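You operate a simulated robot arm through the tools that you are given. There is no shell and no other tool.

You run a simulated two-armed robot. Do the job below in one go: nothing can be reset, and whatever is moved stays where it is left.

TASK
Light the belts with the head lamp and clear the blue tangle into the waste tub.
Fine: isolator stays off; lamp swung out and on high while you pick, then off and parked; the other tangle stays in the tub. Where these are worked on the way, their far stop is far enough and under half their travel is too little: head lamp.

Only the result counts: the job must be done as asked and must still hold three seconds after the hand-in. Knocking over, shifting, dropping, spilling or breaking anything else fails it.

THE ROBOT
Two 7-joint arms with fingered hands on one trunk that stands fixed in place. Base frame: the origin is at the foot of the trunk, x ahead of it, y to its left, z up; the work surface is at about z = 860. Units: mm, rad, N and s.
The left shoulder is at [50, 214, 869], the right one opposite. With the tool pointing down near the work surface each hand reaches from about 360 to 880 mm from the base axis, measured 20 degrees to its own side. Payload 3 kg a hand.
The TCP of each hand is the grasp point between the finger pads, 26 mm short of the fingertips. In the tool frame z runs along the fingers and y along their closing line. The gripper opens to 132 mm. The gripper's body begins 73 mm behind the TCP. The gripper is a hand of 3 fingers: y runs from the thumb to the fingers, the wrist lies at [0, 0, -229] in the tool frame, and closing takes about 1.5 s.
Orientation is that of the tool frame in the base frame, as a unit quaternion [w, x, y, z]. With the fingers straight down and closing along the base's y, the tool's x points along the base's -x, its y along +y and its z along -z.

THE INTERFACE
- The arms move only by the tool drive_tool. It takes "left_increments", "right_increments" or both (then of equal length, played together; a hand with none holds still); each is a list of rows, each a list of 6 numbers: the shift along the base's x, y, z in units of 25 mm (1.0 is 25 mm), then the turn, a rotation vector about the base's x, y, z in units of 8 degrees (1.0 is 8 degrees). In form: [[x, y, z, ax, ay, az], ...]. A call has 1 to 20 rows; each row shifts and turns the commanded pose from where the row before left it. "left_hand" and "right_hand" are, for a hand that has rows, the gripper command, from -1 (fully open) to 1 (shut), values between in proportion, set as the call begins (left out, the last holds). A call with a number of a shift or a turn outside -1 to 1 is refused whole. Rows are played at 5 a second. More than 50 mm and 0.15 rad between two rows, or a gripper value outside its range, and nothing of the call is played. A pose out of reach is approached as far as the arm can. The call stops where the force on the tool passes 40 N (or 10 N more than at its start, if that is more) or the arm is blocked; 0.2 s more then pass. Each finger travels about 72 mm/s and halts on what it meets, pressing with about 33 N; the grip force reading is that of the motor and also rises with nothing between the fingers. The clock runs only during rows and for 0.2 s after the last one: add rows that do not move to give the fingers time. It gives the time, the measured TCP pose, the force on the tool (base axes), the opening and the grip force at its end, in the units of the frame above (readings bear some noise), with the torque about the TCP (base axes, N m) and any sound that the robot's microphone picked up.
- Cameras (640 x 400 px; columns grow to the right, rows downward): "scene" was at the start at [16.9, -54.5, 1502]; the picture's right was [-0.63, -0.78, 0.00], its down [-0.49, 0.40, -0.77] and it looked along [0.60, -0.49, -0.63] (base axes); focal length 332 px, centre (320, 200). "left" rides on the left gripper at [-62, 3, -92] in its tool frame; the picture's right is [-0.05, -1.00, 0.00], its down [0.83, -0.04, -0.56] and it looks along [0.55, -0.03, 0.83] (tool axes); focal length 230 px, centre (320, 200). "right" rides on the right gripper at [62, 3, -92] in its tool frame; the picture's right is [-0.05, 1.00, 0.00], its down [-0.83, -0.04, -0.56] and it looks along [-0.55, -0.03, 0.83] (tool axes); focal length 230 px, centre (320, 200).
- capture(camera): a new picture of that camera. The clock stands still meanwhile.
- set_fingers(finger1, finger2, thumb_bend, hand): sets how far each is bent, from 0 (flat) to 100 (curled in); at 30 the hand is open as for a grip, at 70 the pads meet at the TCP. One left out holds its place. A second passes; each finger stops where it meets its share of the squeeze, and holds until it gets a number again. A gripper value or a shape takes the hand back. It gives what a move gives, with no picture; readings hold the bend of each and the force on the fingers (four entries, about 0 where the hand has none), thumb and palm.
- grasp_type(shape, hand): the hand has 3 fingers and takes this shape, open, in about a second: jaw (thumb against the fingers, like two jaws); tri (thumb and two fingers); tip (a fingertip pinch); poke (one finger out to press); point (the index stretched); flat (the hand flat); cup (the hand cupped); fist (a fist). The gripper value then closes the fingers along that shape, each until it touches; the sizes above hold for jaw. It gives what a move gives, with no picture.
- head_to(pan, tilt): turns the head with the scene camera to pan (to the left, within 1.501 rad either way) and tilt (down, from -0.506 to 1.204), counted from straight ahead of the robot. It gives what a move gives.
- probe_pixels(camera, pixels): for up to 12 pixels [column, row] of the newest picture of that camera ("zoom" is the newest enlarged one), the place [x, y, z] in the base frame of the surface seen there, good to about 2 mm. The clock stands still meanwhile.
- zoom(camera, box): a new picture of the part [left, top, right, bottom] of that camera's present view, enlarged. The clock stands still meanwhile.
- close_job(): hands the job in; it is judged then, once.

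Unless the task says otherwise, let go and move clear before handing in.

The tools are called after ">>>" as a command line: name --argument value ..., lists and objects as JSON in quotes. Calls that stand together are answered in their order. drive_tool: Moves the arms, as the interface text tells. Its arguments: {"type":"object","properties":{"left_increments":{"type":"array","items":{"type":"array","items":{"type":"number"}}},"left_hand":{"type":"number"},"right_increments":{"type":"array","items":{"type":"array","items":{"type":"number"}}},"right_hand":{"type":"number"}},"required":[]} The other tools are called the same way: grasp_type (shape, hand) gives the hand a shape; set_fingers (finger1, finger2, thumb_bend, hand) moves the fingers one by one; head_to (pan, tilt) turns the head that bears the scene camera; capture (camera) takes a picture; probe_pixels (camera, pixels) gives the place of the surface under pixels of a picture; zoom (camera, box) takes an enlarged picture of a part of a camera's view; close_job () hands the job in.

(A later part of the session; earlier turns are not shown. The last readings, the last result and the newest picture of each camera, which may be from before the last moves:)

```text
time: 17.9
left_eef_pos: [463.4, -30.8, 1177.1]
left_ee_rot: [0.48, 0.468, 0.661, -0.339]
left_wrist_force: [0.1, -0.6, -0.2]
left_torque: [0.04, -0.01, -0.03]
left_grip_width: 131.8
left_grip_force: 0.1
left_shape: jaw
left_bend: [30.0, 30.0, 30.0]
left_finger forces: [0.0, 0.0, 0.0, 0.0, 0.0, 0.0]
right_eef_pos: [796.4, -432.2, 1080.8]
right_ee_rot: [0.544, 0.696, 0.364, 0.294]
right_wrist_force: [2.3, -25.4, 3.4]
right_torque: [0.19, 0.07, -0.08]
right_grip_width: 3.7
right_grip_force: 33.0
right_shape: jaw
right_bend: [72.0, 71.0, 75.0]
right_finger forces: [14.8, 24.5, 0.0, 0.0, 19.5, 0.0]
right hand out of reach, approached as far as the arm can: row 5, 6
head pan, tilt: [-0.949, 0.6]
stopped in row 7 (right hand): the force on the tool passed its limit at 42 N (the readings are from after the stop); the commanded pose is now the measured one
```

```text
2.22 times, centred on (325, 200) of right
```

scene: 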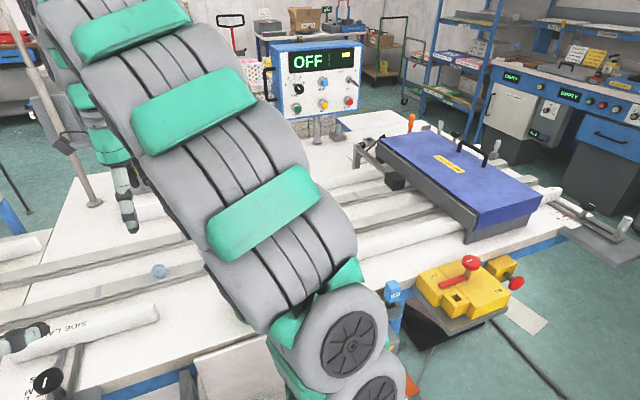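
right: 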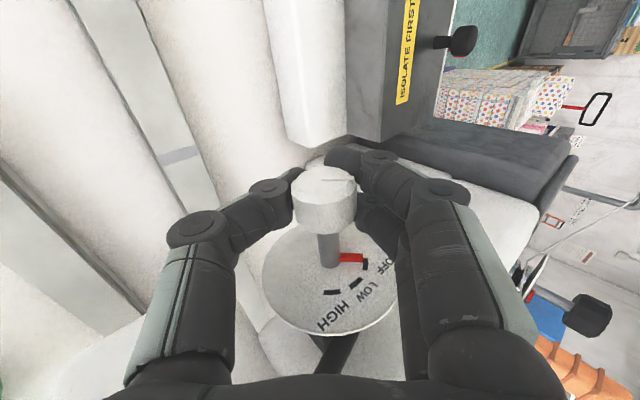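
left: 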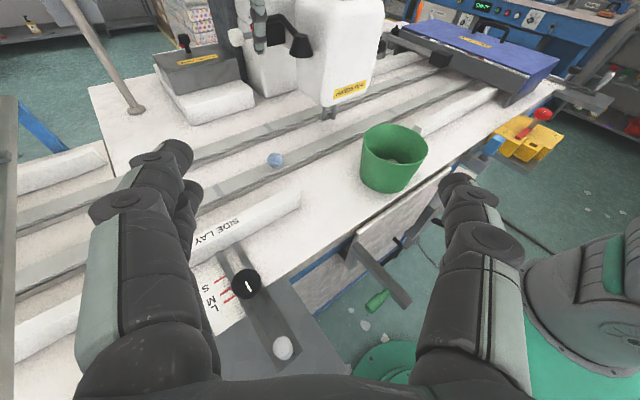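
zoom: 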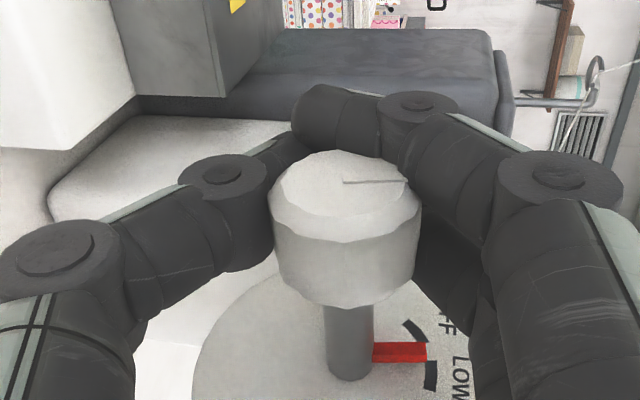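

The arm reached its wrist limit at about 76° tilt, and the pointer now sits between OFF and LOW. I'll open, and look at the dial before ratcheting back for another stroke.

>>> drive_tool --right_increments '[[0, 0, 0, 0, 0, 0], [0, 0, 0, 0, 0, 0], [0, 0, 0, 0, 0, 0], [0, 0, 0, 0, 0, 0], [0, 0, 0, 0, 0, 0], [0, 0, 0, 0, 0, 0]]' --right_hand -1

>>> zoom --camera "right" --box '[230, 110, 420, 290]'

>>> zoom --camera "left" --box '[190, 0, 330, 90]'

```text
time: 19.3
left_eef_pos: [462.7, -30.7, 1177.8]
left_ee_rot: [0.479, 0.468, 0.661, -0.339]
left_wrist_force: [0.4, 0.2, -0.6]
left_torque: [0.0, 0.01, 0.01]
left_grip_width: 132.0
left_grip_force: 0.1
left_shape: jaw
left_bend: [30.0, 30.0, 30.0]
left_finger forces: [0.0, 0.0, 0.1, 0.0, 0.0, 0.0]
right_eef_pos: [799.2, -429.5, 1082.9]
right_ee_rot: [0.544, 0.694, 0.367, 0.295]
right_wrist_force: [0.8, -0.4, 0.5]
right_torque: [-0.03, -0.02, 0.01]
right_grip_width: 131.8
right_grip_force: 0.1
right_shape: jaw
right_bend: [30.0, 30.0, 30.0]
right_finger forces: [0.0, 0.0, 0.1, 0.0, 0.0, 0.0]
head pan, tilt: [-0.949, 0.6]
```

```text
2.22 times, centred on (325, 200) of right
```

zoom: 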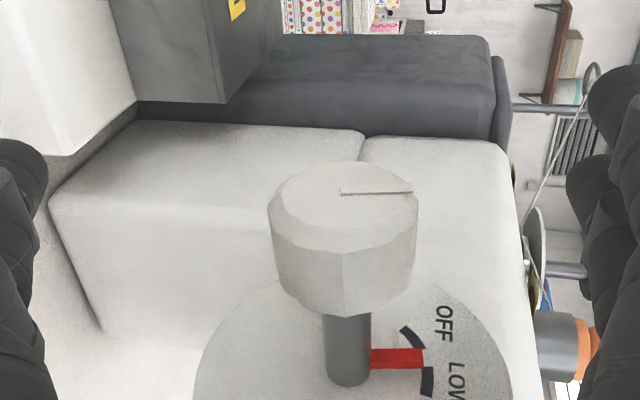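

```text
4.44 times, centred on (260, 45) of left
```

zoom: 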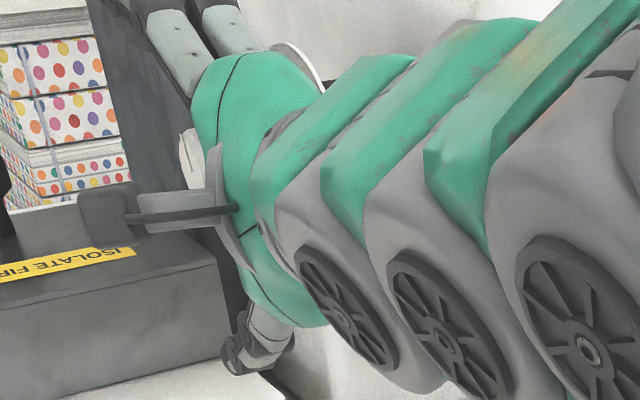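

The pointer is about four-fifths of the way to LOW and stays put when released. I'll rotate the open hand back to about 30° tilt and recentre on the knob for a second stroke.

>>> drive_tool --right_increments '[[-0.0195, -0.0117, 0.0108, 0.332, 0.47, 0], [-0.0195, -0.0117, 0.0108, 0.332, 0.47, 0], [-0.0195, -0.0117, 0.0108, 0.332, 0.47, 0], [-0.0195, -0.0117, 0.0108, 0.332, 0.47, 0], [-0.0195, -0.0117, 0.0108, 0.332, 0.47, 0], [-0.0195, -0.0117, 0.0108, 0.332, 0.47, 0], [-0.0195, -0.0117, 0.0108, 0.332, 0.47, 0], [-0.0195, -0.0117, 0.0108, 0.332, 0.47, 0], [-0.0195, -0.0117, 0.0108, 0.332, 0.47, 0], [-0.0195, -0.0117, 0.0108, 0.332, 0.47, 0], [0, 0, 0, 0, 0, 0]]'

>>> capture --camera "right"

```text
time: 21.7
left_eef_pos: [462.1, -30.4, 1177.1]
left_ee_rot: [0.479, 0.468, 0.66, -0.34]
left_wrist_force: [0.0, 0.0, 0.3]
left_torque: [-0.02, 0.02, 0.0]
left_grip_width: 131.9
left_grip_force: 0.0
left_shape: jaw
left_bend: [30.0, 30.0, 30.0]
left_finger forces: [0.0, 0.0, 0.0, 0.1, 0.0, 0.1]
right_eef_pos: [793.6, -432.3, 1084.8]
right_ee_rot: [0.227, 0.857, 0.444, 0.131]
right_wrist_force: [-0.2, 0.2, 0.0]
right_torque: [0.06, -0.02, -0.02]
right_grip_width: 131.7
right_grip_force: 0.1
right_shape: jaw
right_bend: [30.0, 30.0, 30.0]
right_finger forces: [0.1, 0.0, 0.0, 0.0, 0.0, 0.0]
head pan, tilt: [-0.949, 0.6]
```

```text
taken
```

right: 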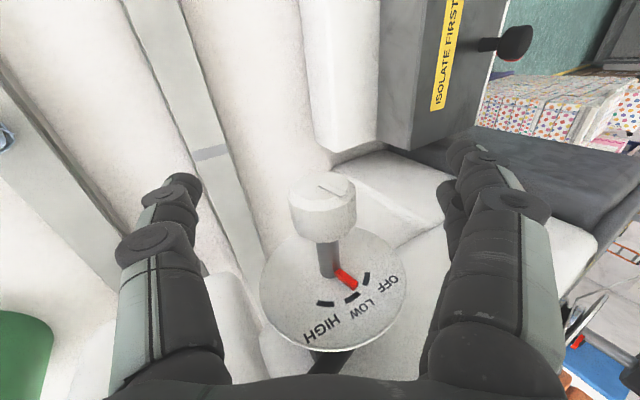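

The pointer is now just short of LOW at (347,278). I'll measure its angle against the ticks with a probe.

>>> zoom --camera "right" --box '[290, 230, 390, 330]'

```text
4.00 times, centred on (340, 280) of right
```

zoom: 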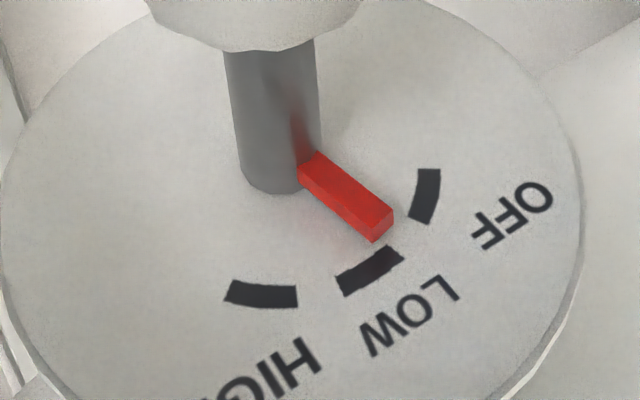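

The pointer is just before LOW, leaving roughly 48° to HIGH. I'll grip again and check the force before turning.

>>> drive_tool --right_increments '[[0, 0, 0, 0, 0, 0], [0, 0, 0, 0, 0, 0], [0, 0, 0, 0, 0, 0], [0, 0, 0, 0, 0, 0], [0, 0, 0, 0, 0, 0], [0, 0, 0, 0, 0, 0], [0, 0, 0, 0, 0, 0]]' --right_hand 1

```text
time: 23.3
left_eef_pos: [463.2, -30.4, 1178.1]
left_ee_rot: [0.48, 0.467, 0.661, -0.339]
left_wrist_force: [0.2, 0.2, 0.2]
left_torque: [0.0, -0.08, 0.02]
left_grip_width: 131.9
left_grip_force: 0.1
left_shape: jaw
left_bend: [30.0, 30.0, 30.0]
left_finger forces: [0.0, 0.1, 0.0, 0.0, 0.0, 0.0]
right_eef_pos: [792.3, -432.2, 1082.8]
right_ee_rot: [0.226, 0.857, 0.444, 0.132]
right_wrist_force: [7.6, -3.4, -16.7]
right_torque: [0.0, 0.03, 0.03]
right_grip_width: 0.0
right_grip_force: 33.3
right_shape: jaw
right_bend: [69.0, 69.0, 74.0]
right_finger forces: [15.1, 14.4, 0.0, 0.0, 30.4, 0.0]
head pan, tilt: [-0.949, 0.6]
```

The grip is on again with an 18 N pull. I'll turn in small steps while following the knob axis, to about 75° tilt.

>>> drive_tool --right_increments '[[0.04, -0.028, -0.06, -0.26, -0.368, 0], [0.0092, -0.0065, 0.0146, -0.26, -0.368, 0], [0.0092, -0.0065, 0.0146, -0.26, -0.368, 0], [0.0092, -0.0065, 0.0146, -0.26, -0.368, 0], [0.0092, -0.0065, 0.0146, -0.26, -0.368, 0], [0.0092, -0.0065, 0.0146, -0.26, -0.368, 0], [0.0092, -0.0065, 0.0146, -0.26, -0.368, 0], [0, 0, 0, 0, 0, 0]]'

>>> zoom --camera "right" --box '[230, 130, 420, 310]'

```text
time: 25.1
left_eef_pos: [462.2, -30.9, 1179.1]
left_ee_rot: [0.479, 0.468, 0.661, -0.34]
left_wrist_force: [-0.2, 0.4, 0.0]
left_torque: [0.02, 0.0, -0.01]
left_grip_width: 132.1
left_grip_force: 0.0
left_shape: jaw
left_bend: [30.0, 30.0, 30.0]
left_finger forces: [0.1, 0.1, 0.0, 0.0, 0.0, 0.0]
right_eef_pos: [796.4, -434.8, 1085.0]
right_ee_rot: [0.409, 0.784, 0.409, 0.225]
right_wrist_force: [19.2, -9.5, -23.8]
right_torque: [0.05, -0.02, -0.02]
right_grip_width: 0.0
right_grip_force: 33.0
right_shape: jaw
right_bend: [69.0, 69.0, 74.0]
right_finger forces: [17.4, 17.2, 0.1, 0.1, 35.0, 0.0]
head pan, tilt: [-0.949, 0.6]
```

```text
2.22 times, centred on (325, 220) of right
```

zoom: 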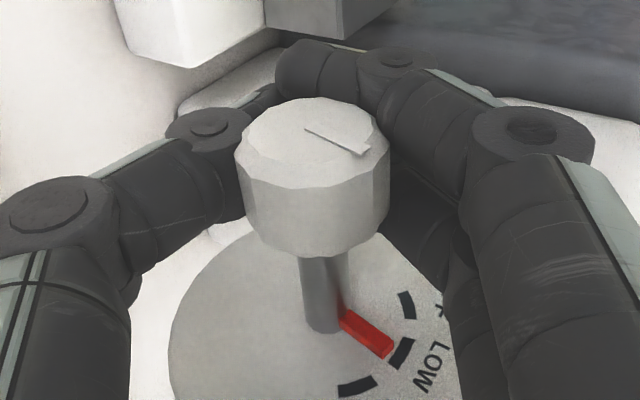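

The pointer has just passed LOW at (385,350) in the zoom. The pull is 32 N, so I'll relieve a little and continue the turn.

>>> drive_tool --right_increments '[[0.08, -0.056, -0.11, 0, 0, 0], [0.0092, -0.0065, 0.0146, -0.26, -0.368, 0], [0.0092, -0.0065, 0.0146, -0.26, -0.368, 0], [0.0092, -0.0065, 0.0146, -0.26, -0.368, 0], [0.0092, -0.0065, 0.0146, -0.26, -0.368, 0], [0, 0, 0, 0, 0, 0]]'

>>> zoom --camera "right" --box '[230, 130, 420, 310]'

```text
time: 26.5
left_eef_pos: [462.8, -30.4, 1177.6]
left_ee_rot: [0.479, 0.468, 0.66, -0.339]
left_wrist_force: [-0.8, 1.0, 0.1]
left_torque: [0.0, 0.01, -0.01]
left_grip_width: 131.9
left_grip_force: 0.1
left_shape: jaw
left_bend: [30.0, 30.0, 30.0]
left_finger forces: [0.1, 0.0, 0.1, 0.1, 0.0, 0.1]
right_eef_pos: [799.2, -436.6, 1083.6]
right_ee_rot: [0.504, 0.725, 0.381, 0.275]
right_wrist_force: [5.1, -4.2, 4.1]
right_torque: [0.07, 0.02, -0.02]
right_grip_width: 0.1
right_grip_force: 32.8
right_shape: jaw
right_bend: [70.0, 70.0, 75.0]
right_finger forces: [9.9, 10.5, 0.1, 0.0, 26.1, 0.1]
head pan, tilt: [-0.949, 0.6]
```

```text
2.22 times, centred on (325, 220) of right
```

zoom: 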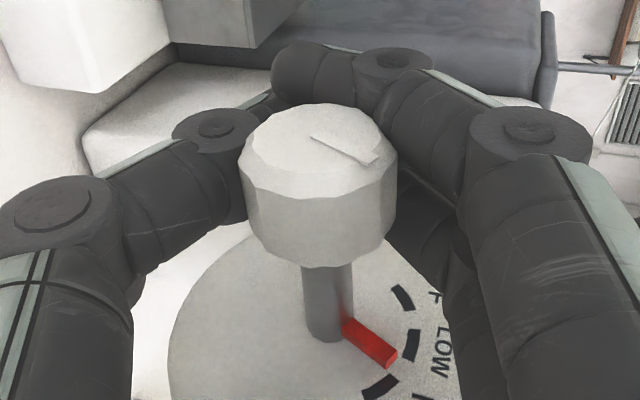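

The pointer is now about halfway from LOW to HIGH. I'll turn the last few degrees this stroke, then open and go back for a third.

>>> drive_tool --right_increments '[[0.0, 0.0, 0.01, -0.19, -0.27, 0], [0.0, 0.0, 0.01, -0.19, -0.27, 0], [0, 0, 0, 0, 0, 0]]'

>>> drive_tool --right_increments '[[0, 0, 0, 0, 0, 0], [0, 0, 0, 0, 0, 0], [0, 0, 0, 0, 0, 0], [0, 0, 0, 0, 0, 0], [0, 0, 0, 0, 0, 0], [0, 0, 0, 0, 0, 0]]' --right_hand -1

>>> zoom --camera "right" --box '[230, 130, 420, 310]'

```text
time: 27.3
left_eef_pos: [463.5, -31.2, 1177.6]
left_ee_rot: [0.479, 0.468, 0.66, -0.339]
left_wrist_force: [0.9, 0.4, -0.4]
left_torque: [0.0, 0.01, 0.0]
left_grip_width: 131.9
left_grip_force: 0.1
left_shape: jaw
left_bend: [30.0, 30.0, 30.0]
left_finger forces: [0.0, 0.1, 0.1, 0.0, 0.0, 0.0]
right_eef_pos: [798.2, -435.6, 1085.6]
right_ee_rot: [0.536, 0.701, 0.369, 0.291]
right_wrist_force: [13.5, -6.4, 3.5]
right_torque: [0.11, 0.09, -0.01]
right_grip_width: 0.3
right_grip_force: 32.8
right_shape: jaw
right_bend: [70.0, 70.0, 75.0]
right_finger forces: [10.6, 11.8, 0.1, 0.0, 27.0, 0.0]
head pan, tilt: [-0.949, 0.6]
```

```text
time: 28.7
left_eef_pos: [463.7, -31.3, 1177.0]
left_ee_rot: [0.479, 0.468, 0.661, -0.339]
left_wrist_force: [0.6, -0.2, 0.4]
left_torque: [0.0, 0.01, -0.01]
left_grip_width: 132.1
left_grip_force: 0.0
left_shape: jaw
left_bend: [30.0, 30.0, 30.0]
left_finger forces: [0.0, 0.1, 0.0, 0.0, 0.0, 0.0]
right_eef_pos: [797.9, -436.0, 1085.0]
right_ee_rot: [0.537, 0.7, 0.368, 0.292]
right_wrist_force: [0.1, 0.0, 0.1]
right_torque: [-0.01, -0.01, 0.0]
right_grip_width: 131.9
right_grip_force: 0.0
right_shape: jaw
right_bend: [30.0, 30.0, 30.0]
right_finger forces: [0.0, 0.1, 0.0, 0.1, 0.0, 0.0]
head pan, tilt: [-0.949, 0.6]
```

```text
2.22 times, centred on (325, 220) of right
```

zoom: 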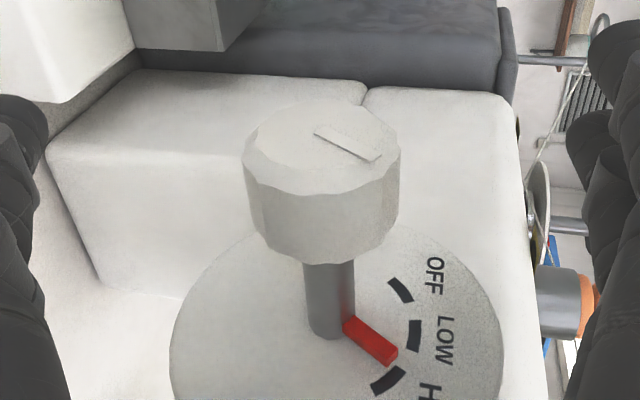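

About 15–20° remain to HIGH. I'll take the open hand back 35°, grip again and turn to the HIGH mark.

>>> drive_tool --right_increments '[[-0.0147, 0.0104, 0, 0.317, 0.449, 0], [-0.0147, 0.0104, 0, 0.317, 0.449, 0], [-0.0147, 0.0104, 0, 0.317, 0.449, 0], [-0.0147, 0.0104, 0, 0.317, 0.449, 0], [-0.0147, 0.0104, 0, 0.317, 0.449, 0], [-0.0147, 0.0104, 0, 0.317, 0.449, 0], [-0.0147, 0.0104, 0, 0.317, 0.449, 0], [-0.0147, 0.0104, 0, 0.317, 0.449, 0], [0, 0, 0, 0, 0, 0]]'

>>> zoom --camera "right" --box '[260, 160, 400, 320]'

```text
time: 30.7
left_eef_pos: [463.0, -31.6, 1178.2]
left_ee_rot: [0.479, 0.468, 0.661, -0.339]
left_wrist_force: [0.5, -0.1, -0.2]
left_torque: [-0.03, 0.04, -0.01]
left_grip_width: 131.9
left_grip_force: 0.1
left_shape: jaw
left_bend: [30.0, 30.0, 30.0]
left_finger forces: [0.0, 0.0, 0.0, 0.0, 0.0, 0.0]
right_eef_pos: [795.1, -434.6, 1085.2]
right_ee_rot: [0.299, 0.833, 0.433, 0.168]
right_wrist_force: [-0.5, 0.4, 0.1]
right_torque: [0.01, 0.01, -0.03]
right_grip_width: 132.0
right_grip_force: 0.1
right_shape: jaw
right_bend: [30.0, 30.0, 30.0]
right_finger forces: [0.0, 0.0, 0.0, 0.0, 0.0, 0.0]
head pan, tilt: [-0.949, 0.6]
```

```text
2.50 times, centred on (330, 240) of right
```

zoom: 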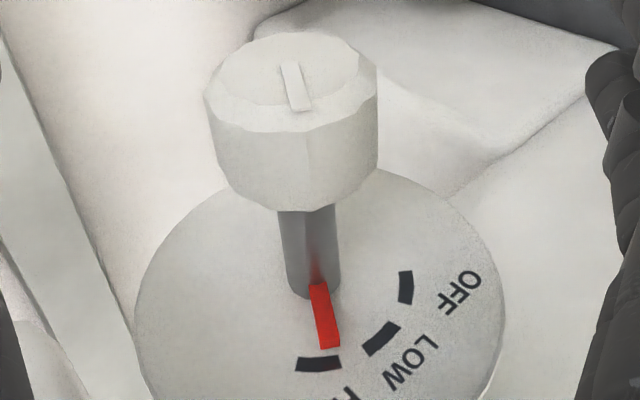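

The pointer is just short of the HIGH tick at (318,363). I'll grip once more and turn about 12°.

>>> drive_tool --right_increments '[[0, 0, 0, 0, 0, 0], [0, 0, 0, 0, 0, 0], [0, 0, 0, 0, 0, 0], [0, 0, 0, 0, 0, 0], [0, 0, 0, 0, 0, 0], [0, 0, 0, 0, 0, 0], [0, 0, 0, 0, 0, 0]]' --right_hand 1

>>> drive_tool --right_increments '[[0.06, -0.042, -0.1, 0, 0, 0], [0.0092, -0.0065, 0.0146, -0.26, -0.368, 0], [0.0092, -0.0065, 0.0146, -0.26, -0.368, 0], [0.0092, -0.0065, 0.0146, -0.26, -0.368, 0], [0, 0, 0, 0, 0, 0]]'

>>> zoom --camera "right" --box '[260, 160, 400, 320]'

```text
time: 32.3
left_eef_pos: [463.5, -31.9, 1177.5]
left_ee_rot: [0.48, 0.468, 0.661, -0.339]
left_wrist_force: [0.8, 0.0, 0.0]
left_torque: [-0.02, -0.03, -0.01]
left_grip_width: 131.9
left_grip_force: 0.1
left_shape: jaw
left_bend: [30.0, 30.0, 30.0]
left_finger forces: [0.0, 0.1, 0.0, 0.1, 0.0, 0.1]
right_eef_pos: [796.6, -433.5, 1084.1]
right_ee_rot: [0.298, 0.834, 0.433, 0.169]
right_wrist_force: [9.4, -4.2, -13.9]
right_torque: [0.0, 0.01, 0.0]
right_grip_width: 0.1
right_grip_force: 32.6
right_shape: jaw
right_bend: [67.0, 67.0, 74.0]
right_finger forces: [15.4, 5.8, 0.0, 0.1, 30.5, 0.1]
head pan, tilt: [-0.949, 0.6]
```

```text
time: 33.5
left_eef_pos: [462.6, -31.5, 1176.6]
left_ee_rot: [0.479, 0.468, 0.661, -0.339]
left_wrist_force: [0.2, 0.0, -0.2]
left_torque: [0.01, -0.01, 0.0]
left_grip_width: 131.6
left_grip_force: 0.0
left_shape: jaw
left_bend: [30.0, 30.0, 30.0]
left_finger forces: [0.0, 0.0, 0.2, 0.1, 0.0, 0.0]
right_eef_pos: [796.9, -436.5, 1083.4]
right_ee_rot: [0.376, 0.8, 0.418, 0.21]
right_wrist_force: [4.8, -3.2, -3.2]
right_torque: [0.07, -0.01, -0.03]
right_grip_width: 0.2
right_grip_force: 33.1
right_shape: jaw
right_bend: [68.0, 67.0, 75.0]
right_finger forces: [9.3, 9.1, 0.0, 0.1, 28.4, 0.1]
head pan, tilt: [-0.949, 0.6]
```

```text
2.50 times, centred on (330, 240) of right
```

zoom: 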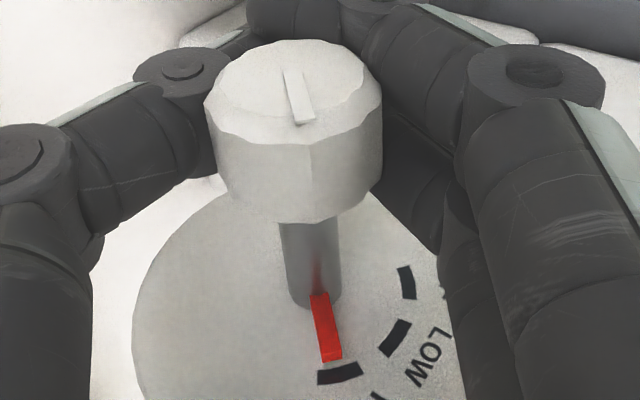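

The pointer now lies on the HIGH tick at (332,357). I'll release and verify the angle by probing, and check whether the lamp glows.

>>> drive_tool --right_increments '[[0, 0, 0, 0, 0, 0], [0, 0, 0, 0, 0, 0], [0, 0, 0, 0, 0, 0], [0, 0, 0, 0, 0, 0], [0, 0, 0, 0, 0, 0], [0, 0, 0, 0, 0, 0]]' --right_hand -1

>>> zoom --camera "right" --box '[270, 200, 390, 320]'

>>> zoom --camera "left" --box '[190, 0, 330, 90]'

```text
time: 34.9
left_eef_pos: [463.6, -30.3, 1177.8]
left_ee_rot: [0.479, 0.468, 0.66, -0.339]
left_wrist_force: [0.1, 0.0, 0.3]
left_torque: [0.03, 0.03, -0.03]
left_grip_width: 132.0
left_grip_force: 0.1
left_shape: jaw
left_bend: [30.0, 30.0, 30.0]
left_finger forces: [0.0, 0.0, 0.0, 0.0, 0.0, 0.0]
right_eef_pos: [799.5, -435.1, 1083.2]
right_ee_rot: [0.376, 0.8, 0.418, 0.209]
right_wrist_force: [-0.1, -0.2, -0.6]
right_torque: [0.0, 0.0, -0.02]
right_grip_width: 131.9
right_grip_force: 0.0
right_shape: jaw
right_bend: [30.0, 30.0, 30.0]
right_finger forces: [0.0, 0.0, 0.0, 0.0, 0.0, 0.0]
head pan, tilt: [-0.949, 0.6]
```

```text
3.33 times, centred on (330, 260) of right
```

zoom: 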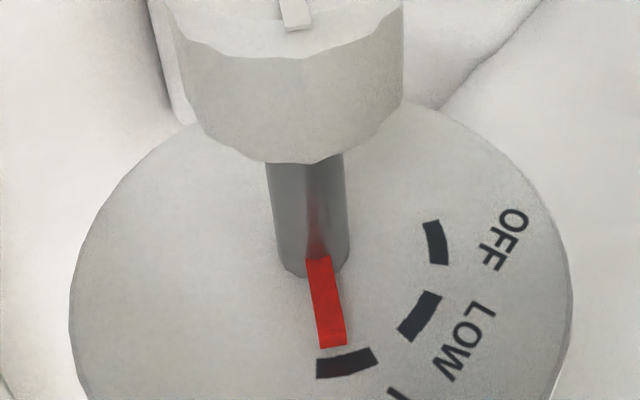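

```text
4.44 times, centred on (260, 45) of left
```

zoom: 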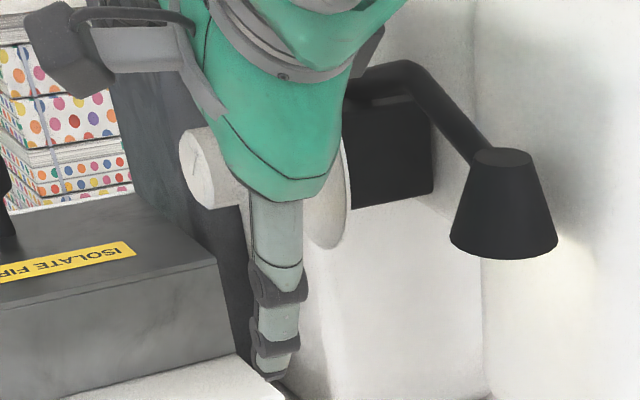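

Light now shows on the wall under the lamp at (575,280), so it is lit. I'll probe the pointer tip against the HIGH tick to be sure the setting is true.

>>> zoom --camera "right" --box '[270, 200, 390, 320]'

>>> probe_pixels --camera "zoom" --pixels '[[330, 330], [318, 270], [324, 300], [346, 363], [322, 368], [372, 355], [418, 316], [435, 243], [310, 215], [300, 250], [330, 250], [250, 330]]'

```text
3.33 times, centred on (330, 260) of right
```

zoom: 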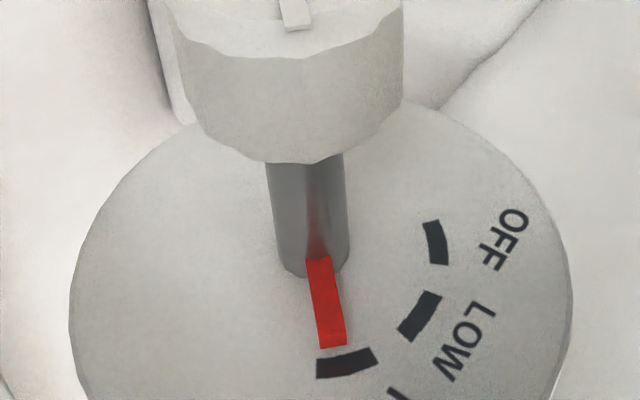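

```text
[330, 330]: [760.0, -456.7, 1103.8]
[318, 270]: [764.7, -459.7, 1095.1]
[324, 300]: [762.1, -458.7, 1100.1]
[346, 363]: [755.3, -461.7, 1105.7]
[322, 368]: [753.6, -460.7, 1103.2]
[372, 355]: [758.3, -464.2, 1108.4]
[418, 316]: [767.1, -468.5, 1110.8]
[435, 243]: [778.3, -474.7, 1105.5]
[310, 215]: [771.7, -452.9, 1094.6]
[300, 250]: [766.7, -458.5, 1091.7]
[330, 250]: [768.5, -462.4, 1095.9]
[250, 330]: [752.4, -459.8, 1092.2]
```

The probe gives the pointer at about 130° against 128.5° for the HIGH tick, so the dial is set. Before moving off, I'll probe my own thumb to know its outline for pushing the lamp.

>>> capture --camera "right"

>>> probe_pixels --camera "right" --pixels '[[178, 178], [190, 178], [200, 188], [172, 195], [165, 205], [190, 215], [148, 240], [180, 240], [120, 235], [140, 300], [205, 300], [130, 350]]'

>>> zoom --camera "right" --box '[80, 150, 260, 270]'

```text
taken
```

right: 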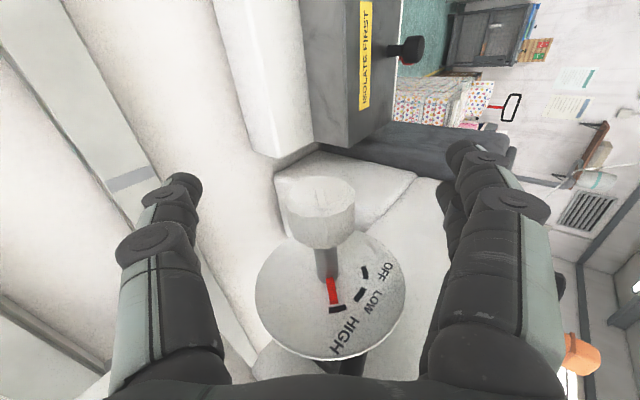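

```text
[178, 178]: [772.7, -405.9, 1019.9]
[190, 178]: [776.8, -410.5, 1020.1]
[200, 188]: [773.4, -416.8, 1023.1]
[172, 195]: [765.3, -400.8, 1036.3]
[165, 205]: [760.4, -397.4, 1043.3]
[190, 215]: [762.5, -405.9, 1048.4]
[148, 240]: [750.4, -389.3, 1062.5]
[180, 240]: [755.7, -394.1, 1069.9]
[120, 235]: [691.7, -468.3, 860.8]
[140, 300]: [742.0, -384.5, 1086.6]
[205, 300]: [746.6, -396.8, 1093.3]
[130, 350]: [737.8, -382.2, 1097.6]
```

```text
3.33 times, centred on (170, 210) of right
```

zoom: 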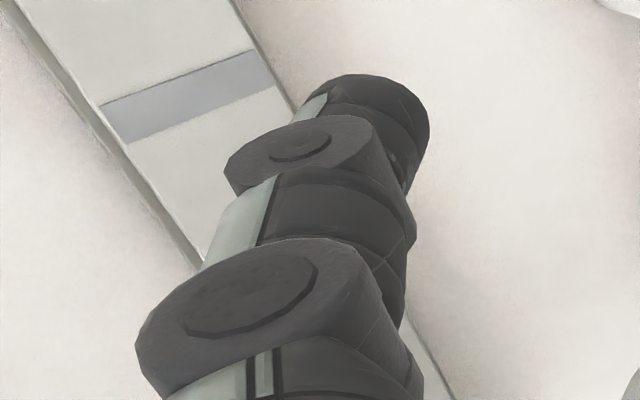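

My thumb leans slightly outward with its tip about 72 mm from the grasp line, so it can slip between the head wall and the lamp arm. First I'll back the open hand off the knob and roll it back so the closing line runs along the belts.

>>> drive_tool --right_increments '[[-0.61, 0.43, 0.604, 0, 0, 0], [-0.61, 0.43, 0.604, 0, 0, 0], [-0.61, 0.43, 0.604, 0, 0, 0], [-0.61, 0.43, 0.604, 0, 0, 0], [-0.61, 0.43, 0.604, 0, 0, 0], [-0.224, 0.26, 0.133, -0.595, 0.42, 0.59], [-0.224, 0.26, 0.133, -0.595, 0.42, 0.59], [-0.224, 0.26, 0.133, -0.595, 0.42, 0.59], [-0.224, 0.26, 0.133, -0.595, 0.42, 0.59], [-0.224, 0.26, 0.133, -0.595, 0.42, 0.59], [-0.224, 0.26, 0.133, -0.595, 0.42, 0.59], [-0.224, 0.26, 0.133, -0.595, 0.42, 0.59], [-0.224, 0.26, 0.133, -0.595, 0.42, 0.59], [-0.224, 0.26, 0.133, -0.595, 0.42, 0.59], [-0.224, 0.26, 0.133, -0.595, 0.42, 0.59], [-0.224, 0.26, 0.133, -0.595, 0.42, 0.59], [-0.224, 0.26, 0.133, -0.595, 0.42, 0.59], [0, 0, 0, 0, 0, 0]]'

>>> capture --camera "right"

>>> capture --camera "left"

>>> capture --camera "scene"

```text
time: 38.7
left_eef_pos: [462.9, -29.3, 1177.7]
left_ee_rot: [0.479, 0.469, 0.66, -0.339]
left_wrist_force: [-0.3, -1.1, 0.0]
left_torque: [0.0, -0.04, -0.01]
left_grip_width: 131.8
left_grip_force: 0.0
left_shape: jaw
left_bend: [30.0, 30.0, 30.0]
left_finger forces: [0.1, 0.0, 0.0, 0.0, 0.0, 0.0]
right_eef_pos: [654.4, -302.8, 1199.0]
right_ee_rot: [0.4, 0.277, 0.865, -0.126]
right_wrist_force: [0.5, -0.4, 0.2]
right_torque: [0.01, 0.02, -0.02]
right_grip_width: 131.9
right_grip_force: 0.0
right_shape: jaw
right_bend: [30.0, 30.0, 30.0]
right_finger forces: [0.1, 0.1, 0.0, 0.0, 0.1, 0.0]
head pan, tilt: [-0.949, 0.6]
```

```text
taken
```

right: 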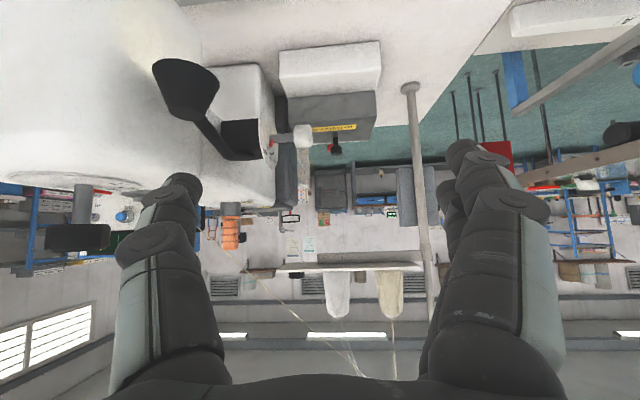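

```text
taken
```

left: 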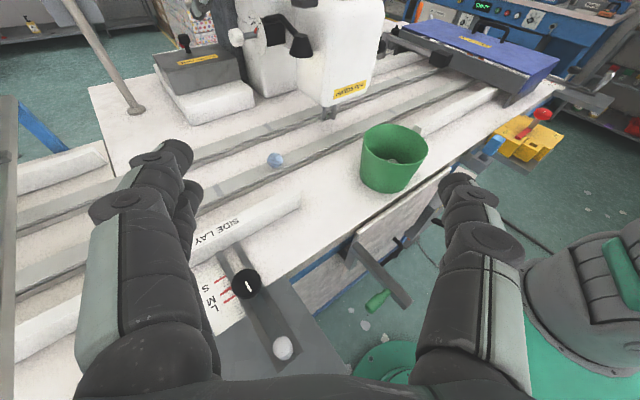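

```text
taken
```

scene: 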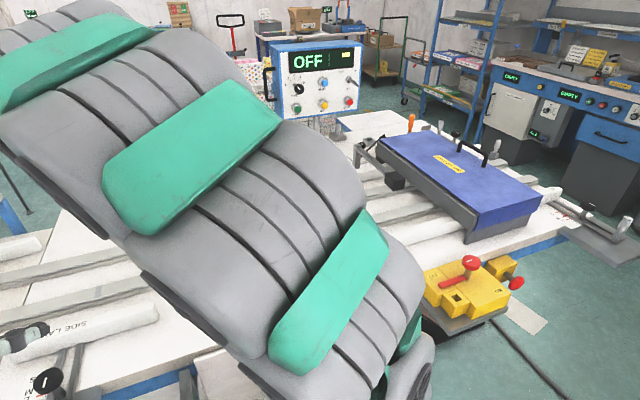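

The right hand is now lined up with its closing line along the belts, and the right camera sees the lamp cone at (185,90) and arm at (215,135). I'll zoom there for the exact arm edges and wall gap.

>>> zoom --camera "right" --box '[130, 40, 330, 200]'

>>> probe_pixels --camera "right" --pixels '[[185, 65], [160, 75], [214, 85], [195, 115], [205, 122], [213, 133], [222, 145], [232, 153], [240, 157], [200, 140], [190, 130], [222, 155]]'

```text
2.50 times, centred on (230, 120) of right
```

zoom: 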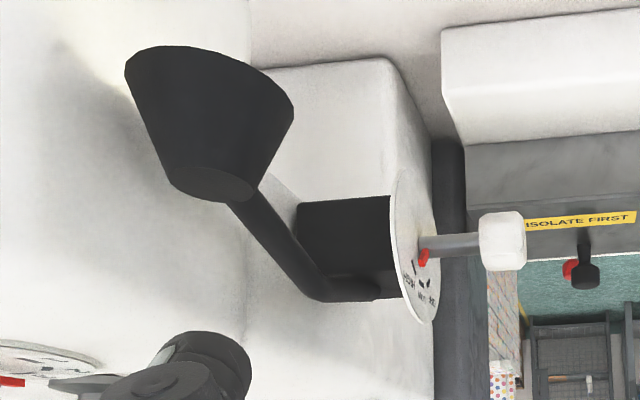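

```text
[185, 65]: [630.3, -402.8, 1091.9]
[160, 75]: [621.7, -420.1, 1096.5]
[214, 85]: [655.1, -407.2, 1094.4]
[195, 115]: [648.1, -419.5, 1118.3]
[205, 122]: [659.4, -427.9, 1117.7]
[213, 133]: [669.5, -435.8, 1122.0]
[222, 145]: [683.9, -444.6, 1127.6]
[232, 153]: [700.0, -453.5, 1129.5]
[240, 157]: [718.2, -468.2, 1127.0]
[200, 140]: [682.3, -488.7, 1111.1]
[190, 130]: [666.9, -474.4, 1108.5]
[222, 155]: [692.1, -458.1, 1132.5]
```

The arm's outer face is at about 31 mm on my along-belt axis and its inner face near 16 mm, with the wall at −7. I'll bring the thumb tip above that gap first.

>>> drive_tool --right_increments '[[0.11, -0.722, -0.33, 0, 0, 0], [0.11, -0.722, -0.33, 0, 0, 0], [0.11, -0.722, -0.33, 0, 0, 0], [0.11, -0.722, -0.33, 0, 0, 0], [0, 0, 0, 0, 0, 0]]'

>>> capture --camera "right"

>>> zoom --camera "left" --box '[210, 0, 350, 90]'

```text
time: 39.9
left_eef_pos: [463.9, -30.8, 1178.7]
left_ee_rot: [0.479, 0.468, 0.66, -0.339]
left_wrist_force: [0.1, 0.1, -0.5]
left_torque: [0.0, -0.01, -0.01]
left_grip_width: 132.0
left_grip_force: 0.0
left_shape: jaw
left_bend: [30.0, 30.0, 30.0]
left_finger forces: [0.0, 0.0, 0.1, 0.0, 0.0, 0.0]
right_eef_pos: [666.6, -377.4, 1166.0]
right_ee_rot: [0.4, 0.277, 0.865, -0.125]
right_wrist_force: [0.6, 1.4, 0.7]
right_torque: [-0.02, 0.02, -0.01]
right_grip_width: 132.0
right_grip_force: 0.0
right_shape: jaw
right_bend: [30.0, 30.0, 31.0]
right_finger forces: [0.1, 0.0, 0.1, 0.0, 1.6, 0.0]
head pan, tilt: [-0.949, 0.6]
```

```text
taken
```

right: 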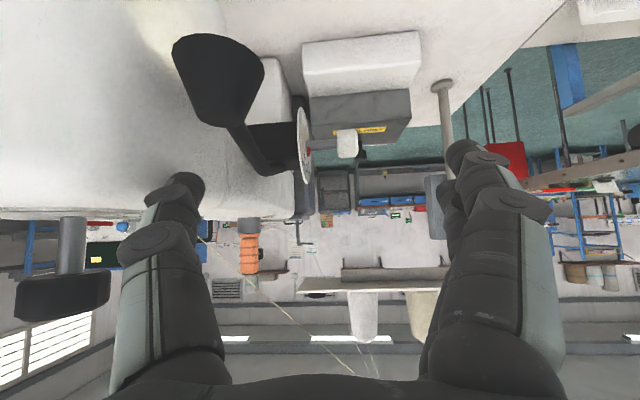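

```text
4.44 times, centred on (280, 45) of left
```

zoom: 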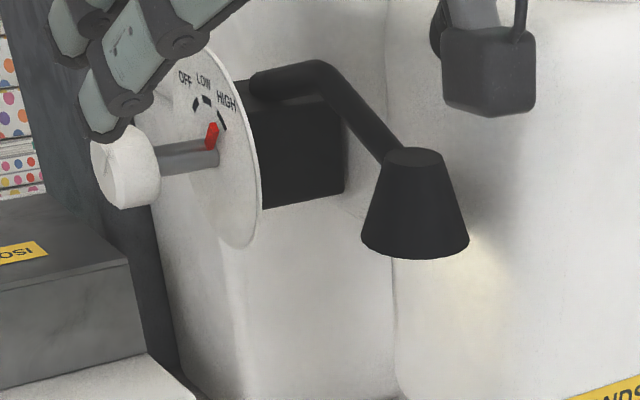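

The left zoom confirms the pointer on HIGH and a lit lamp, while the thumb reads 1.6 N, so it just grazes the head wall. I'll shift 4 mm away from the wall and slip the tip down into the gap.

>>> drive_tool --right_increments '[[0.085, 0.121, 0, 0, 0, 0], [0.425, -0.3, -0.457, 0, 0, 0], [0.425, -0.3, -0.457, 0, 0, 0], [0, 0, 0, 0, 0, 0]]'

>>> zoom --camera "right" --box '[100, 80, 300, 260]'

>>> zoom --camera "left" --box '[210, 0, 350, 90]'

```text
time: 40.9
left_eef_pos: [462.1, -30.5, 1178.2]
left_ee_rot: [0.479, 0.468, 0.661, -0.339]
left_wrist_force: [-0.5, -0.1, 0.7]
left_torque: [0.04, 0.0, -0.01]
left_grip_width: 132.0
left_grip_force: 0.0
left_shape: jaw
left_bend: [30.0, 30.0, 30.0]
left_finger forces: [0.1, 0.0, 0.0, 0.0, 0.0, 0.0]
right_eef_pos: [689.6, -388.4, 1142.5]
right_ee_rot: [0.4, 0.278, 0.864, -0.126]
right_wrist_force: [-0.1, -0.3, -0.5]
right_torque: [0.01, 0.0, 0.02]
right_grip_width: 131.7
right_grip_force: 0.0
right_shape: jaw
right_bend: [30.0, 30.0, 30.0]
right_finger forces: [0.1, 0.1, 0.1, 0.0, 0.0, 0.0]
head pan, tilt: [-0.949, 0.6]
```

```text
2.22 times, centred on (200, 170) of right
```

zoom: 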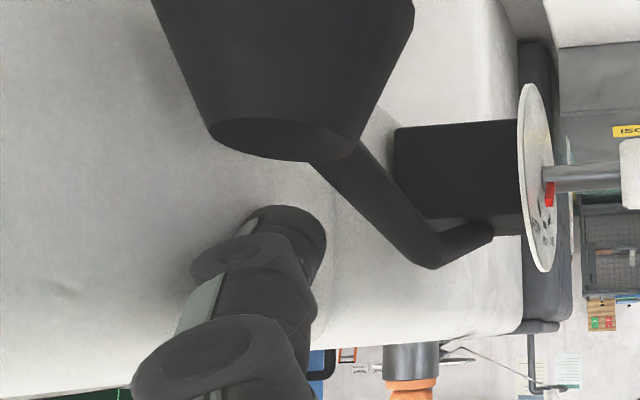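

```text
4.44 times, centred on (280, 45) of left
```

zoom: 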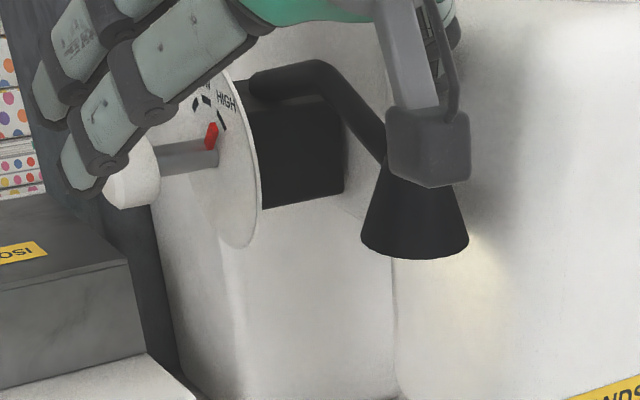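

The thumb is lined up on the inner side of the lamp arm with no contact. I'll go the last 18 mm down into the gap.

>>> drive_tool --right_increments '[[0.23, -0.16, -0.22, 0, 0, 0], [0.23, -0.16, -0.22, 0, 0, 0], [0, 0, 0, 0, 0, 0]]'

>>> zoom --camera "right" --box '[100, 80, 300, 260]'

```text
time: 41.7
left_eef_pos: [462.6, -30.2, 1178.6]
left_ee_rot: [0.479, 0.468, 0.66, -0.34]
left_wrist_force: [0.8, 0.4, -0.4]
left_torque: [-0.01, 0.02, 0.03]
left_grip_width: 132.2
left_grip_force: 0.1
left_shape: jaw
left_bend: [30.0, 30.0, 30.0]
left_finger forces: [0.0, 0.0, 0.1, 0.0, 0.0, 0.1]
right_eef_pos: [699.9, -396.3, 1131.8]
right_ee_rot: [0.4, 0.278, 0.864, -0.126]
right_wrist_force: [-0.4, 0.0, 0.0]
right_torque: [-0.03, -0.01, 0.02]
right_grip_width: 131.9
right_grip_force: 0.1
right_shape: jaw
right_bend: [30.0, 30.0, 30.0]
right_finger forces: [0.0, 0.0, 0.0, 0.0, 0.0, 0.0]
head pan, tilt: [-0.949, 0.6]
```

```text
2.22 times, centred on (200, 170) of right
```

zoom: 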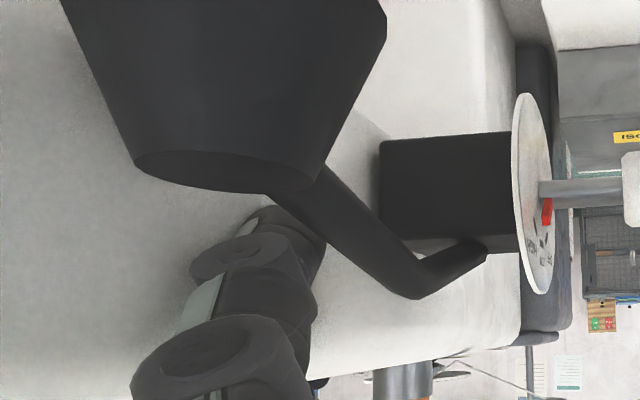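

The thumb tip is now behind the arm as seen at (290,225), with no contact force. I'll push gently outward along the belts' direction.

>>> drive_tool --right_increments '[[0.185, 0.261, 0, 0, 0, 0], [0.185, 0.261, 0, 0, 0, 0], [0.185, 0.261, 0, 0, 0, 0], [0, 0, 0, 0, 0, 0]]'

>>> capture --camera "right"

>>> zoom --camera "left" --box '[210, 0, 350, 90]'

```text
time: 42.7
left_eef_pos: [463.0, -31.0, 1177.3]
left_ee_rot: [0.479, 0.468, 0.66, -0.339]
left_wrist_force: [-0.4, -0.8, 0.0]
left_torque: [0.0, 0.0, -0.01]
left_grip_width: 132.0
left_grip_force: 0.1
left_shape: jaw
left_bend: [30.0, 30.0, 30.0]
left_finger forces: [0.1, 0.1, 0.0, 0.0, 0.0, 0.0]
right_eef_pos: [713.7, -376.5, 1132.6]
right_ee_rot: [0.399, 0.278, 0.865, -0.126]
right_wrist_force: [-0.7, 0.5, -0.8]
right_torque: [-0.01, 0.0, -0.03]
right_grip_width: 132.1
right_grip_force: 0.1
right_shape: jaw
right_bend: [30.0, 30.0, 30.0]
right_finger forces: [0.1, 0.0, 0.0, 0.0, 0.4, 0.0]
head pan, tilt: [-0.949, 0.6]
```

```text
taken
```

right: 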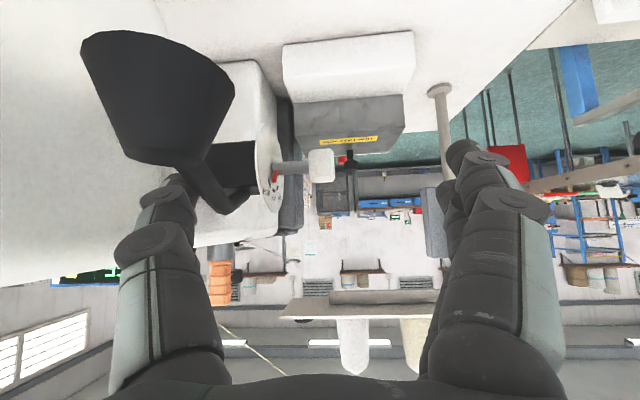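

```text
4.44 times, centred on (280, 45) of left
```

zoom: 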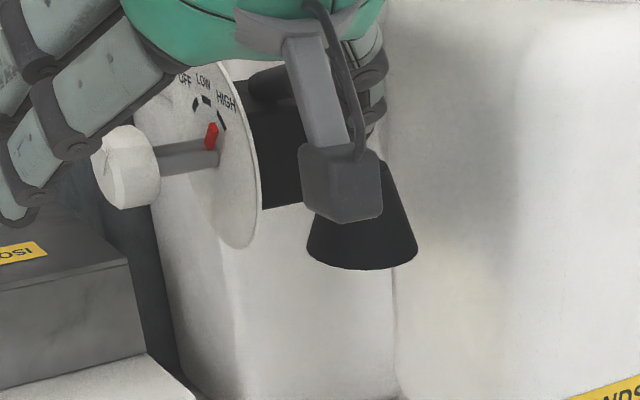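

The lamp swings freely: its cone moved from (415,215) to (362,230) in the left zoom with under 1 N. I'll keep pushing along its arc.

>>> drive_tool --right_increments '[[0.171, 0.114, -0.05, 0, 0, 0], [0.171, 0.114, -0.05, 0, 0, 0], [0.222, 0.103, -0.05, 0, 0, 0], [0.222, 0.103, -0.05, 0, 0, 0], [0.235, 0.062, 0, 0, 0, 0], [0.235, 0.062, 0, 0, 0, 0], [0, 0, 0, 0, 0, 0]]'

>>> capture --camera "right"

>>> zoom --camera "left" --box '[190, 0, 330, 90]'

```text
time: 44.3
left_eef_pos: [463.3, -30.5, 1176.8]
left_ee_rot: [0.479, 0.468, 0.661, -0.339]
left_wrist_force: [0.0, 0.7, -0.2]
left_torque: [-0.03, -0.02, 0.0]
left_grip_width: 131.9
left_grip_force: 0.1
left_shape: jaw
left_bend: [30.0, 30.0, 30.0]
left_finger forces: [0.1, 0.0, 0.0, 0.0, 0.0, 0.0]
right_eef_pos: [745.1, -361.8, 1127.6]
right_ee_rot: [0.401, 0.278, 0.864, -0.126]
right_wrist_force: [-0.4, 0.2, -0.8]
right_torque: [0.05, -0.01, -0.06]
right_grip_width: 131.9
right_grip_force: 0.2
right_shape: jaw
right_bend: [30.0, 30.0, 30.0]
right_finger forces: [0.0, 0.0, 0.1, 0.0, 0.6, 0.0]
head pan, tilt: [-0.949, 0.6]
```

```text
taken
```

right: 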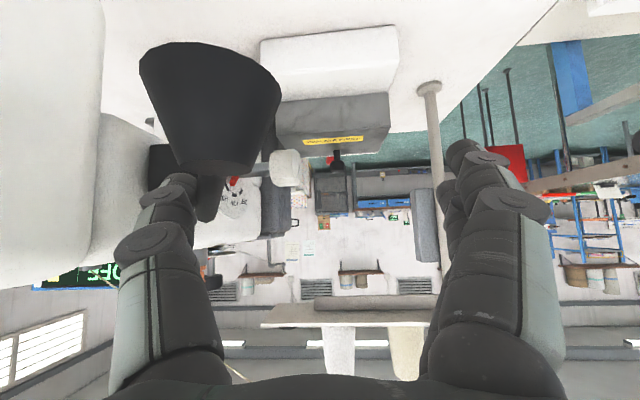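

```text
4.44 times, centred on (260, 45) of left
```

zoom: 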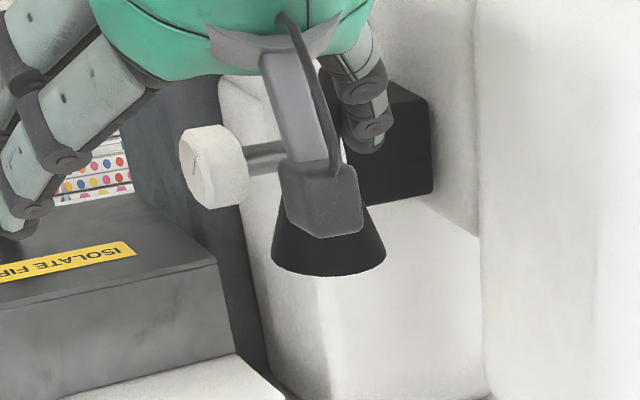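

Still swinging with under 1 N. I'll push on towards the far stop, watching the force.

>>> drive_tool --right_increments '[[0.242, 0.02, 0, 0, 0, 0], [0.242, 0.02, 0, 0, 0, 0], [0.244, -0.01, 0, 0, 0, 0], [0.244, -0.022, 0, 0, 0, 0], [0, 0, 0, 0, 0, 0]]'

>>> capture --camera "right"

>>> zoom --camera "left" --box '[190, 0, 330, 90]'

```text
time: 45.5
left_eef_pos: [461.2, -30.9, 1177.6]
left_ee_rot: [0.479, 0.469, 0.66, -0.34]
left_wrist_force: [0.6, 0.4, -0.1]
left_torque: [0.01, 0.03, 0.01]
left_grip_width: 131.7
left_grip_force: 0.1
left_shape: jaw
left_bend: [30.0, 30.0, 30.0]
left_finger forces: [0.0, 0.1, 0.0, 0.0, 0.0, 0.0]
right_eef_pos: [769.5, -361.8, 1127.9]
right_ee_rot: [0.399, 0.278, 0.865, -0.127]
right_wrist_force: [-1.2, 0.0, -0.8]
right_torque: [0.01, -0.01, -0.03]
right_grip_width: 132.0
right_grip_force: 0.1
right_shape: jaw
right_bend: [30.0, 30.0, 30.0]
right_finger forces: [0.0, 0.0, 0.1, 0.0, 0.9, 0.1]
head pan, tilt: [-0.949, 0.6]
```

```text
taken
```

right: 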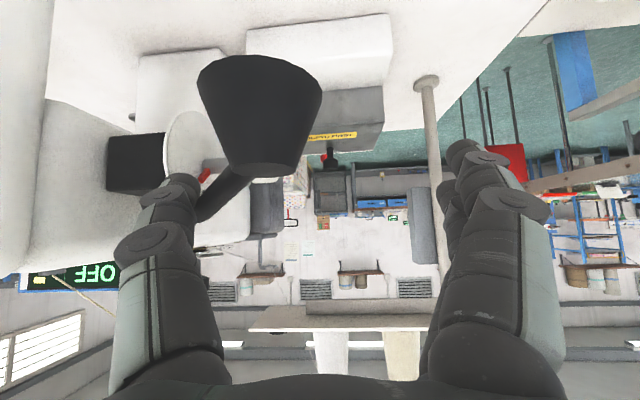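

```text
4.44 times, centred on (260, 45) of left
```

zoom: 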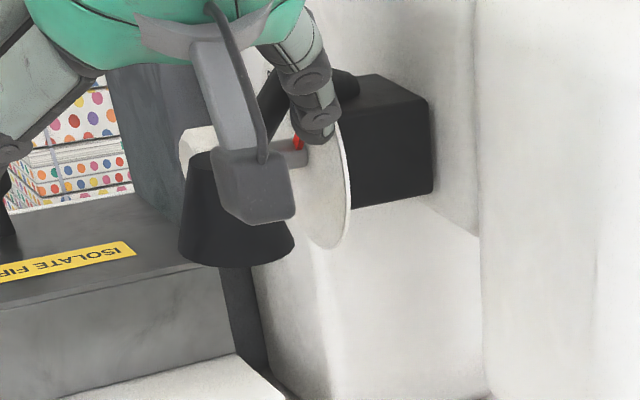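

The lamp has swung well out. I'll probe the cone and arm to find how far it has turned.

>>> probe_pixels --camera "right" --pixels '[[260, 80], [210, 90], [315, 95], [262, 160], [250, 170], [235, 183], [220, 195], [210, 208], [268, 130], [180, 130], [288, 182], [135, 160]]'

>>> zoom --camera "right" --box '[100, 40, 340, 240]'

```text
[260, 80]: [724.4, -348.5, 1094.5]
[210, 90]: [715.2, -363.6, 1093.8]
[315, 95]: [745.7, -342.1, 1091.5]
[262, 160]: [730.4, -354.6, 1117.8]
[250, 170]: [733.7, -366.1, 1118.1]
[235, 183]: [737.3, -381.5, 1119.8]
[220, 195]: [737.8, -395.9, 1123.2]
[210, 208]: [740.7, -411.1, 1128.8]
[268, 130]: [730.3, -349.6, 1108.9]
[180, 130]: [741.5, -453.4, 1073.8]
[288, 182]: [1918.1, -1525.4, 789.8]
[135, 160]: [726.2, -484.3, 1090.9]
```

```text
2.00 times, centred on (220, 140) of right
```

zoom: 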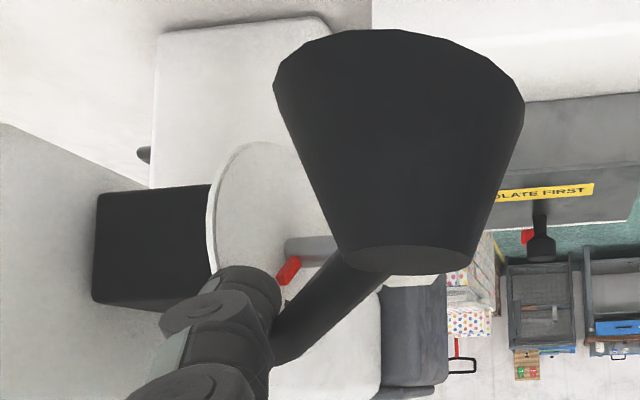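

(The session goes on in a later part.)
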